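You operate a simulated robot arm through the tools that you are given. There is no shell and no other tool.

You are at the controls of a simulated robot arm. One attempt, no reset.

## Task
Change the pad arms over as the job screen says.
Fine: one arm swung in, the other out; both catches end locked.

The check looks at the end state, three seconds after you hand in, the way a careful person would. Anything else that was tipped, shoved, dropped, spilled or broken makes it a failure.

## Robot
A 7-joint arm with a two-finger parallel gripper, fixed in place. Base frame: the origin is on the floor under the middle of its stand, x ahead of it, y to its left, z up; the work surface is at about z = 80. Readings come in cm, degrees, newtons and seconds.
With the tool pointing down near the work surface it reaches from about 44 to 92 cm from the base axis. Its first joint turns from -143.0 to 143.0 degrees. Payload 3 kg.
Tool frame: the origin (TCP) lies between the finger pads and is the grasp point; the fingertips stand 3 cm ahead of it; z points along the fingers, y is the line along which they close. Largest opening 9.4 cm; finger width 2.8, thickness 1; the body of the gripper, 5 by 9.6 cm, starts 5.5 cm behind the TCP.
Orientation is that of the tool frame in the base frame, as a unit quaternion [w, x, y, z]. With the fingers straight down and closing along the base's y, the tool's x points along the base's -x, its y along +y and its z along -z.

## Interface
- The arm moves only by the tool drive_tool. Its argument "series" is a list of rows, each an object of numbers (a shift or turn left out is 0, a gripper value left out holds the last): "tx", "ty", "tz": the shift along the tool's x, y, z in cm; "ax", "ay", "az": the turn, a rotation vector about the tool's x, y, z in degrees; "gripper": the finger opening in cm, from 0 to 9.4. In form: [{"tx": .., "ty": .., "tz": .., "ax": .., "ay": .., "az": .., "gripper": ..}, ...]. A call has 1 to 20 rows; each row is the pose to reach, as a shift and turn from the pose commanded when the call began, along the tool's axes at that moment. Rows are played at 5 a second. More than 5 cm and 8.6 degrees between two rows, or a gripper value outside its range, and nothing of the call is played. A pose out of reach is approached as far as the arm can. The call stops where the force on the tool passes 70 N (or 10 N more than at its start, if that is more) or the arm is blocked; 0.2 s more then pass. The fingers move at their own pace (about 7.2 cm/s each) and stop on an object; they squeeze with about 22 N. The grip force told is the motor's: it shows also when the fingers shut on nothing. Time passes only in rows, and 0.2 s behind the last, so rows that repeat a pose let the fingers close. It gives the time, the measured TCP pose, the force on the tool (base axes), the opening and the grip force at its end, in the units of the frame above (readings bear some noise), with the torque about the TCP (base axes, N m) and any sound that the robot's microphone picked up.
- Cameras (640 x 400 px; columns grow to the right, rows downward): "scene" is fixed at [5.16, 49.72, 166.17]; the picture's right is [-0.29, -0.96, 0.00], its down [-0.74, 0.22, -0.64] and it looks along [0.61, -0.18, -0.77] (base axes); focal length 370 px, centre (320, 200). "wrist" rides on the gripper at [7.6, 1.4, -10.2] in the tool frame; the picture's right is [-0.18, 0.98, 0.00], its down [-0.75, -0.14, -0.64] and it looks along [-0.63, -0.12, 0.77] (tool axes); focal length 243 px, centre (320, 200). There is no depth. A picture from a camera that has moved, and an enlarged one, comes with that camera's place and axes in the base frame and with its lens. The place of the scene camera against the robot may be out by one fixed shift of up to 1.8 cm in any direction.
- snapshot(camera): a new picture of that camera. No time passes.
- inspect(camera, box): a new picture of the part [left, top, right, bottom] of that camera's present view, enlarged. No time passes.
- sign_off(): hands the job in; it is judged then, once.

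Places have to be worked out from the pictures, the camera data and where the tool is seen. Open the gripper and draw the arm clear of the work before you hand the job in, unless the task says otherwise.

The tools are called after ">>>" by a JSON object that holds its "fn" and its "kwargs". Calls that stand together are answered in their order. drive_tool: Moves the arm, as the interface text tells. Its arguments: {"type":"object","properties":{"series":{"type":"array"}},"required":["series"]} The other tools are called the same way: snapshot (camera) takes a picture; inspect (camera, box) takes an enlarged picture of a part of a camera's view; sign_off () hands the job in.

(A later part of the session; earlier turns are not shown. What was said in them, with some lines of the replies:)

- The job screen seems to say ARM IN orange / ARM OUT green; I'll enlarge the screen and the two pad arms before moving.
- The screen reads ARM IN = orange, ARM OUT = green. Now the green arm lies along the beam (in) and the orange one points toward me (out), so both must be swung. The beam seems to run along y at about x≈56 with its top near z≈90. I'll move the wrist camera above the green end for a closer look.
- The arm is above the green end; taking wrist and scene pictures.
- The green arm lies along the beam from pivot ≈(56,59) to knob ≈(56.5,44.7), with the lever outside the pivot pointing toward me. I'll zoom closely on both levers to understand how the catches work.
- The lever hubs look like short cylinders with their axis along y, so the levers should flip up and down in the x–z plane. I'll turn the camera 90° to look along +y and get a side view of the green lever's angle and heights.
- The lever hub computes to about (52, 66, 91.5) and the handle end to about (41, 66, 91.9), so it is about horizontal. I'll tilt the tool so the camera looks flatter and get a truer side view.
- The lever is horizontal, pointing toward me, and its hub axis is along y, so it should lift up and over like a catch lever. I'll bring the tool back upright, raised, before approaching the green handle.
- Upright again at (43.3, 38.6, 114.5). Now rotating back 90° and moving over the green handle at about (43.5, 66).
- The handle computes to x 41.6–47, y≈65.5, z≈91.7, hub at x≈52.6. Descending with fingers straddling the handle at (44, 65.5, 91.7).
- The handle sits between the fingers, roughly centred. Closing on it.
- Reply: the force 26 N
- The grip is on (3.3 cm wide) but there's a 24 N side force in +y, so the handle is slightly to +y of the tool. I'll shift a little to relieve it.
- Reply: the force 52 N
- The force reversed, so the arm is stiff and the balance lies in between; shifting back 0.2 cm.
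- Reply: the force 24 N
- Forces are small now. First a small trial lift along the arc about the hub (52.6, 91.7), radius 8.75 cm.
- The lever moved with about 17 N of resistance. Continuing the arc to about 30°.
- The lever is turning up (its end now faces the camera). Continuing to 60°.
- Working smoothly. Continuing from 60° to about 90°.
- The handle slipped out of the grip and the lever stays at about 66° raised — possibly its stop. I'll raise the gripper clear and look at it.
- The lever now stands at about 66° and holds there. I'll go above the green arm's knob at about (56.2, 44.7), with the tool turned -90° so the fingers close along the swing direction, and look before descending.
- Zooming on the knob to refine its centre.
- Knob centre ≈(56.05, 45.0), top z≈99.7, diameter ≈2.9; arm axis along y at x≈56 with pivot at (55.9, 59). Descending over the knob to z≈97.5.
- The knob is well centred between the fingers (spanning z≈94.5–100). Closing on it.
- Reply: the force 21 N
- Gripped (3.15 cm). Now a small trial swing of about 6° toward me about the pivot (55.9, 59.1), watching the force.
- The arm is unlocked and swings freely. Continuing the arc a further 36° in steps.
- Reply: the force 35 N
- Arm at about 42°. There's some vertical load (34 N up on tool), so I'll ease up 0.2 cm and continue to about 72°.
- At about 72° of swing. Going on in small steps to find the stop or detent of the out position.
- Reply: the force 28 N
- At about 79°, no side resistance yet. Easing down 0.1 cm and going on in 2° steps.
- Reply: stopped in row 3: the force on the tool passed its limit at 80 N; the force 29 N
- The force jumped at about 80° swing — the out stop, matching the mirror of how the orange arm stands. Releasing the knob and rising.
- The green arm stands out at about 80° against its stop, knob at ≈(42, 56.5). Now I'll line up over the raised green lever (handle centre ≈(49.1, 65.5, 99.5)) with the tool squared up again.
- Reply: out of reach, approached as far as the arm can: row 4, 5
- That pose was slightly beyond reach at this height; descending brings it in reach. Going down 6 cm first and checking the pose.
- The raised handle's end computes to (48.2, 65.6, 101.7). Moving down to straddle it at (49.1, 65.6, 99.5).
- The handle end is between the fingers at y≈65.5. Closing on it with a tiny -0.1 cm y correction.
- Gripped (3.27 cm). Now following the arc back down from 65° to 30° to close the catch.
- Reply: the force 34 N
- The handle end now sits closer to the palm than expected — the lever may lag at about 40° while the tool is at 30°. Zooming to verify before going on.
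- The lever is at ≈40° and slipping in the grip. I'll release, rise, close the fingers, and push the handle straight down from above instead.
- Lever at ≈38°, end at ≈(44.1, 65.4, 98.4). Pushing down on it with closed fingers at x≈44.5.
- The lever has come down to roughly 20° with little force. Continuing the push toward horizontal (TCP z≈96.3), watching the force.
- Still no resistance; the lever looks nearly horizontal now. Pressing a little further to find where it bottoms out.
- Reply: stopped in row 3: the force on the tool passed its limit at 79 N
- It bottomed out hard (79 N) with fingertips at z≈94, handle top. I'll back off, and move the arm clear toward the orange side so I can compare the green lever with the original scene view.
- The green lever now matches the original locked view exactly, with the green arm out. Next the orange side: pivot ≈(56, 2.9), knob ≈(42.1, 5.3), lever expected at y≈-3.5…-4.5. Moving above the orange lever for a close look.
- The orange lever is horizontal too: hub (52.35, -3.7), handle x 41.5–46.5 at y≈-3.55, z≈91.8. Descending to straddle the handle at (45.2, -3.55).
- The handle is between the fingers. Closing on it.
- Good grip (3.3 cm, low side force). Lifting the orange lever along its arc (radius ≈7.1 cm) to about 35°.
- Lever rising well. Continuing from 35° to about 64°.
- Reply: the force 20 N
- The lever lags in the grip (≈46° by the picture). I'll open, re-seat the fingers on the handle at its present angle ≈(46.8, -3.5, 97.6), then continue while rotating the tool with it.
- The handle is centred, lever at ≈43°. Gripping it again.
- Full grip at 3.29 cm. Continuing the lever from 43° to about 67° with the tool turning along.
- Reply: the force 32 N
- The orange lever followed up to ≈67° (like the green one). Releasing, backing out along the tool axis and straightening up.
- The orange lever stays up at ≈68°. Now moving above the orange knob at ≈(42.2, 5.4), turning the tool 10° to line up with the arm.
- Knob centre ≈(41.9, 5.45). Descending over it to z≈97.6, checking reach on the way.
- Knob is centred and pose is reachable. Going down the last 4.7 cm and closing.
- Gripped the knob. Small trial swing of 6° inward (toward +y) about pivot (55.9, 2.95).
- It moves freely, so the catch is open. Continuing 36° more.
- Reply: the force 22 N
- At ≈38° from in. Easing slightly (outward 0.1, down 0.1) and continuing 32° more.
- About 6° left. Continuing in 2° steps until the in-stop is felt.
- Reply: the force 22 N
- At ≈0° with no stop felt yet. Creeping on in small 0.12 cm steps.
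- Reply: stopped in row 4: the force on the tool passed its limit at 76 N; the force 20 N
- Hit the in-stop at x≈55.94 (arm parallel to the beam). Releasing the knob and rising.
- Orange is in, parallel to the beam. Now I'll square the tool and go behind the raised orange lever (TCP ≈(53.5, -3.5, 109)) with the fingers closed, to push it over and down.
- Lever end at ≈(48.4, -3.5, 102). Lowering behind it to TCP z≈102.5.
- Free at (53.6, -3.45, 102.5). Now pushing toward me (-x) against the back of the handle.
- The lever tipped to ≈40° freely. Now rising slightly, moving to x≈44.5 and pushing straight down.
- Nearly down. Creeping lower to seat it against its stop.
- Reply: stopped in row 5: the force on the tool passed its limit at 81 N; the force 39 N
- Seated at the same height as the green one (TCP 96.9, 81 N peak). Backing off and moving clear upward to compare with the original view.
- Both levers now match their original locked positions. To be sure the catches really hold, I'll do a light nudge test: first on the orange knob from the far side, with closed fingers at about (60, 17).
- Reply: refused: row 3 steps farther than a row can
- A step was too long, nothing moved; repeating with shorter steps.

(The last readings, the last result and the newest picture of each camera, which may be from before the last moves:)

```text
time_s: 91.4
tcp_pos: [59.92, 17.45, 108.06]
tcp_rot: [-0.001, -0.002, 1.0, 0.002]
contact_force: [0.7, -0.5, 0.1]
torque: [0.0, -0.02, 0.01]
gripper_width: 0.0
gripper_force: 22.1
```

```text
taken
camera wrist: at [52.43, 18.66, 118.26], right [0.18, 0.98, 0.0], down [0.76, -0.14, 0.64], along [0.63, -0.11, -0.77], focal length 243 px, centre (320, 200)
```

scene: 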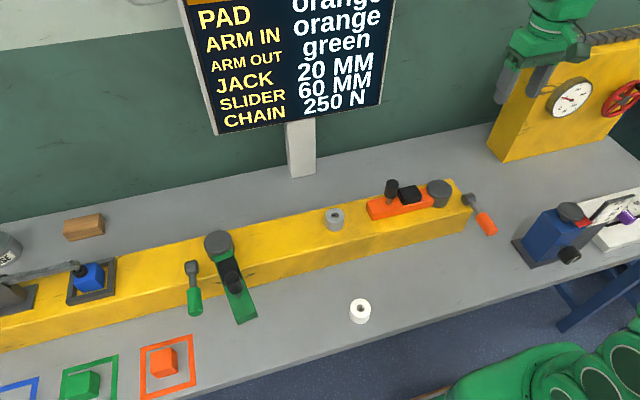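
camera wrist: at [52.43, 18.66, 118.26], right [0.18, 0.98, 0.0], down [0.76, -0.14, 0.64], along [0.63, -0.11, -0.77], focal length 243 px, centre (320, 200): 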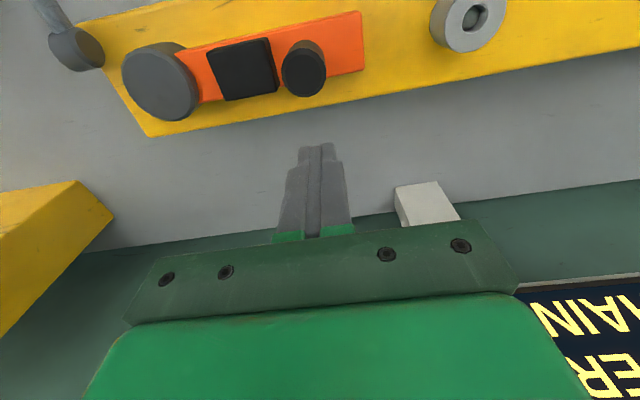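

Knob at ≈(56.1, 16.9). Lowering behind it.

>>> {"fn": "drive_tool", "kwargs": {"series": [{"ty": -0.4, "tz": 3}, {"ty": -0.4, "tz": 6}, {"ty": -0.4, "tz": 8.5}, {"ty": -0.4, "tz": 10.2}, {"ty": -0.4, "tz": 10.2}]}}

>>> {"fn": "drive_tool", "kwargs": {"series": [{"tx": 0.3}, {"tx": 0.6}, {"tx": 0.8}, {"tx": 0.8}]}}

```text
time_s: 92.6
tcp_pos: [60.01, 16.9, 97.75]
tcp_rot: [-0.001, -0.001, 1.0, 0.001]
contact_force: [0.2, -0.2, 0.4]
torque: [0.0, 0.0, 0.0]
gripper_width: 0.0
gripper_force: 22.0
```

```text
time_s: 93.6
tcp_pos: [59.03, 16.99, 97.72]
tcp_rot: [-0.002, -0.001, 1.0, 0.002]
contact_force: [-0.9, 0.0, 0.9]
torque: [-0.01, 0.03, 0.0]
gripper_width: 0.01
gripper_force: 22.2
```

No contact yet at x≈59.1. Creeping toward the knob in very small steps.

>>> {"fn": "drive_tool", "kwargs": {"series": [{"tx": 0.1}, {"tx": 0.2}, {"tx": 0.2}]}}

>>> {"fn": "drive_tool", "kwargs": {"series": [{"tx": 0.05}, {"tx": 0.1}, {"tx": 0.1}]}}

```text
time_s: 94.4
tcp_pos: [58.91, 16.86, 97.81]
tcp_rot: [0.0, -0.002, 1.0, 0.003]
contact_force: [1.0, 0.4, 0.5]
torque: [0.02, -0.03, 0.02]
gripper_width: 0.0
gripper_force: 21.7
```

```text
time_s: 95.2
tcp_pos: [58.88, 16.92, 97.89]
tcp_rot: [-0.001, -0.001, 1.0, 0.001]
contact_force: [4.3, -0.5, -2.1]
torque: [-0.02, -0.04, 0.02]
gripper_width: 0.0
gripper_force: 22.1
```

First contact (4 N) at x≈58.85. Another 0.1 cm.

>>> {"fn": "drive_tool", "kwargs": {"series": [{"tx": 0.05}, {"tx": 0.1}, {"tx": 0.1}, {"tx": 0.1}]}}

```text
time_s: 96.2
tcp_pos: [58.83, 16.96, 97.84]
tcp_rot: [0.0, -0.002, 1.0, 0.003]
contact_force: [35.8, 5.1, 0.8]
torque: [-0.06, 0.55, -0.03]
gripper_width: 0.0
gripper_force: 22.1
```

36 N after 0.1 cm with the arm unmoved — the orange catch is locked. Backing off, rising, and moving to do the same test on the green knob from its +y side.

>>> {"fn": "drive_tool", "kwargs": {"series": [{"tx": -0.5}, {"tx": -1.2}, {"tx": -1.2, "tz": -4}, {"tx": -1.2, "tz": -8}, {"tx": -1.2, "tz": -12}, {"tx": 0, "tz": -14, "ty": 3.5}, {"tx": 1.5, "tz": -14, "ty": 7.5}, {"tx": 3, "tz": -14, "ty": 11.5}, {"tx": 4.5, "tz": -14, "ty": 15.5}, {"tx": 6, "tz": -14, "ty": 19.5}, {"tx": 7.5, "tz": -14, "ty": 23.5}, {"tx": 9, "tz": -14, "ty": 27.5}, {"tx": 10.5, "tz": -14, "ty": 31.5}, {"tx": 12, "tz": -14, "ty": 35.5}, {"tx": 14, "tz": -14, "ty": 39.5}, {"tx": 16.6, "tz": -14, "ty": 43.5}, {"tx": 16.6, "tz": -14, "ty": 43.5}]}}

>>> {"fn": "snapshot", "kwargs": {"camera": "wrist"}}

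>>> {"fn": "inspect", "kwargs": {"camera": "scene", "box": [380, 160, 520, 280]}}

```text
time_s: 99.8
tcp_pos: [42.08, 60.4, 111.78]
tcp_rot: [0.0, -0.003, 1.0, 0.002]
contact_force: [0.4, 0.4, -0.2]
torque: [-0.01, 0.01, 0.01]
gripper_width: 0.0
gripper_force: 21.9
```

```text
taken
camera wrist: at [34.51, 61.74, 122.08], right [0.18, 0.98, 0.0], down [0.76, -0.14, 0.64], along [0.63, -0.11, -0.77], focal length 243 px, centre (320, 200)
```

wrist: 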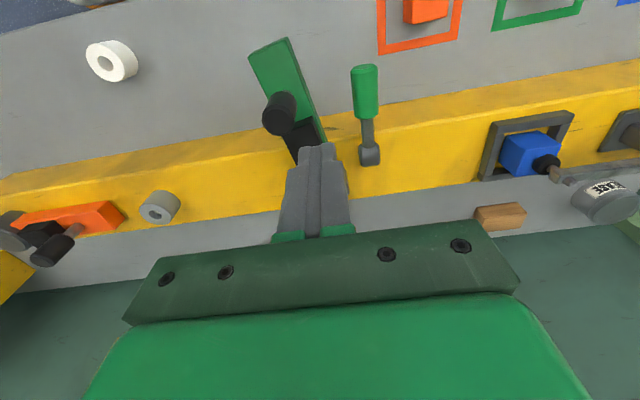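

```text
3.33 times, centred on (450, 220) of scene
camera zoom: at [5.16, 49.72, 166.17], right [-0.29, -0.96, 0.0], down [-0.74, 0.22, -0.64], along [0.61, -0.18, -0.77], focal length 1233 px, centre (-113, 133)
```

zoom: 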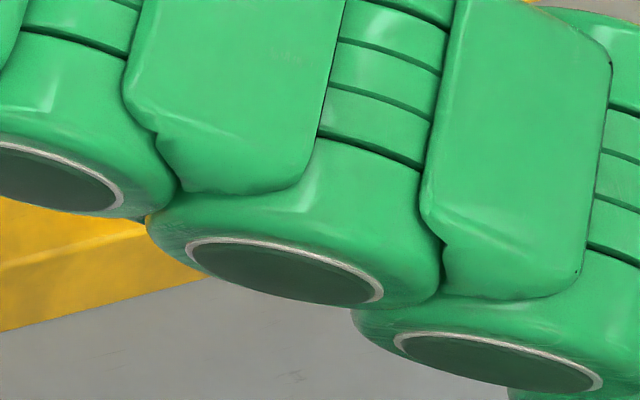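

Knob at ≈(42.2, 56.4). Lowering on its +y side to z≈97.7.

>>> {"fn": "drive_tool", "kwargs": {"series": [{"tz": 4}, {"tz": 8}, {"tz": 11}, {"tz": 14}, {"tz": 14}]}}

>>> {"fn": "drive_tool", "kwargs": {"series": [{"ty": -0.3}, {"ty": -0.6}, {"ty": -0.8}, {"ty": -0.8}]}}

```text
time_s: 101.0
tcp_pos: [41.87, 60.25, 97.8]
tcp_rot: [-0.001, -0.002, 1.0, 0.002]
contact_force: [0.1, 0.3, -0.1]
torque: [0.0, -0.01, 0.02]
gripper_width: 0.02
gripper_force: 22.2
```

```text
time_s: 102.0
tcp_pos: [41.96, 59.58, 97.9]
tcp_rot: [-0.001, -0.002, 1.0, 0.001]
contact_force: [0.2, -0.5, 0.5]
torque: [0.03, -0.02, 0.01]
gripper_width: 0.0
gripper_force: 21.8
```

No contact yet at y≈59.5. Creeping on in small steps.

>>> {"fn": "drive_tool", "kwargs": {"series": [{"ty": -0.1}, {"ty": -0.2}, {"ty": -0.2}]}}

>>> {"fn": "drive_tool", "kwargs": {"series": [{"ty": -0.05}, {"ty": -0.1}, {"ty": -0.1}]}}

>>> {"fn": "drive_tool", "kwargs": {"series": [{"ty": -0.05}, {"ty": -0.1}, {"ty": -0.1}]}}

```text
time_s: 102.8
tcp_pos: [41.97, 59.49, 97.96]
tcp_rot: [-0.001, -0.002, 1.0, 0.002]
contact_force: [0.7, 10.1, 0.0]
torque: [-0.29, 0.01, 0.06]
gripper_width: 0.0
gripper_force: 22.0
```

```text
time_s: 103.6
tcp_pos: [41.96, 59.28, 97.93]
tcp_rot: [-0.001, -0.002, 1.0, 0.004]
contact_force: [-0.7, 32.3, 6.8]
torque: [-0.78, -0.03, 0.15]
gripper_width: 0.03
gripper_force: 22.0
```

```text
time_s: 104.4
tcp_pos: [41.97, 59.31, 98.02]
tcp_rot: [-0.001, -0.003, 1.0, 0.004]
contact_force: [1.0, 65.1, 7.0]
torque: [-1.41, -0.02, 0.34]
gripper_width: 0.0
gripper_force: 21.5
```

The force climbs steeply (10 → 32 → 65 N) with no movement, so the green catch is locked too. Backing off, rising and drawing the arm clear with the gripper open.

>>> {"fn": "drive_tool", "kwargs": {"series": [{"ty": 0.4}, {"ty": 1.2}, {"ty": 1.2, "tz": -4}, {"ty": 1.2, "tz": -8}, {"ty": 1.2, "tz": -12}, {"ty": 1.2, "tz": -16}, {"ty": -2.5, "tz": -18}, {"ty": -6.5, "tz": -20}, {"ty": -10.5, "tz": -22}, {"ty": -14.5, "tz": -24, "gripper": 6}, {"ty": -18.5, "tz": -26}, {"ty": -22.5, "tz": -27}, {"ty": -26.5, "tz": -27}, {"ty": -30.5, "tz": -27, "tx": -2}, {"ty": -34.5, "tz": -27, "tx": -4, "gripper": 9.4}, {"ty": -37, "tz": -27, "tx": -6}, {"ty": -37, "tz": -27, "tx": -6}]}}

>>> {"fn": "snapshot", "kwargs": {"camera": "scene"}}

>>> {"fn": "inspect", "kwargs": {"camera": "scene", "box": [170, 220, 250, 330]}}

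>>> {"fn": "inspect", "kwargs": {"camera": "scene", "box": [380, 160, 520, 280]}}

```text
time_s: 108.0
tcp_pos: [48.06, 21.93, 124.89]
tcp_rot: [-0.001, -0.001, 1.0, 0.002]
contact_force: [0.1, -0.9, -0.3]
torque: [0.02, -0.01, -0.03]
gripper_width: 9.41
gripper_force: 0.0
```

```text
taken
```

scene: 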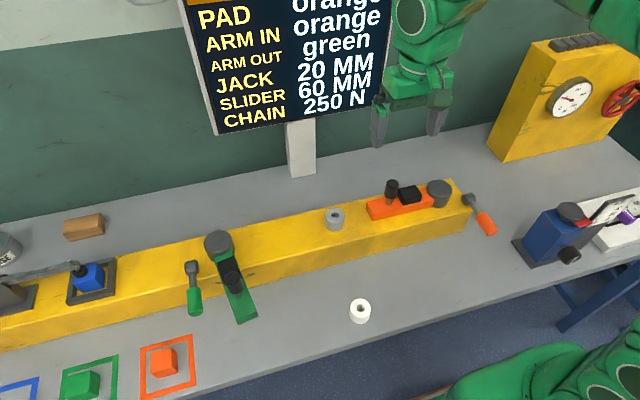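

```text
3.64 times, centred on (210, 275) of scene
camera zoom: at [5.16, 49.72, 166.17], right [-0.29, -0.96, 0.0], down [-0.74, 0.22, -0.64], along [0.61, -0.18, -0.77], focal length 1345 px, centre (720, -73)
```

zoom: 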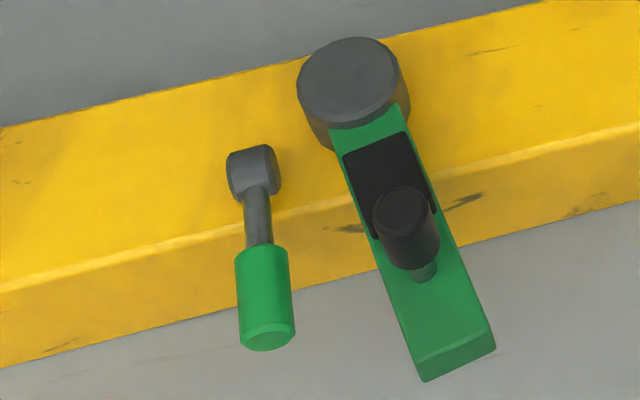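

```text
3.33 times, centred on (450, 220) of scene
camera zoom: at [5.16, 49.72, 166.17], right [-0.29, -0.96, 0.0], down [-0.74, 0.22, -0.64], along [0.61, -0.18, -0.77], focal length 1233 px, centre (-113, 133)
```

zoom: 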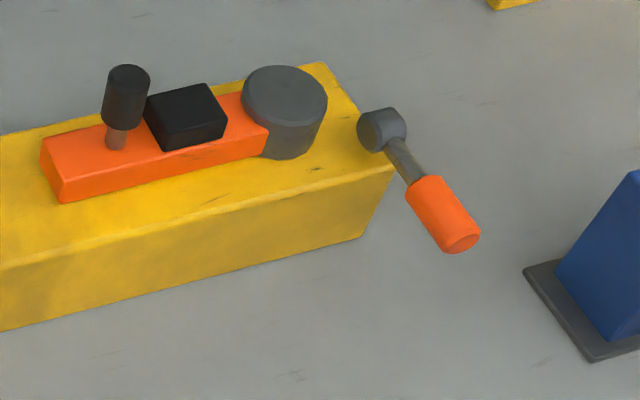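

Orange is in along the beam and green is out at its stop. Both levers are in their original locked positions, both held under the nudge test, and nothing else in view has moved. The gripper is open and clear, so I'm handing in.

>>> {"fn": "sign_off", "kwargs": {}}

```text
The job is handed in.
```

The pad arms are changed over as the job screen says, and I've handed the job in. I don't have the check's verdict.

- **Orange arm:** swung in against its stop, lying along the beam. Its catch lever is back down in its original position.
- **Green arm:** swung out about 80° to its stop. Its catch lever is also back down in its original position.
- **Catches:** I pushed lightly on each arm's knob to test them. Orange took 36 N and green took 65 N without moving, so both are locked.
- **Surroundings:** nothing else had moved in the last scene picture. The gripper is open and the arm is clear of the work.
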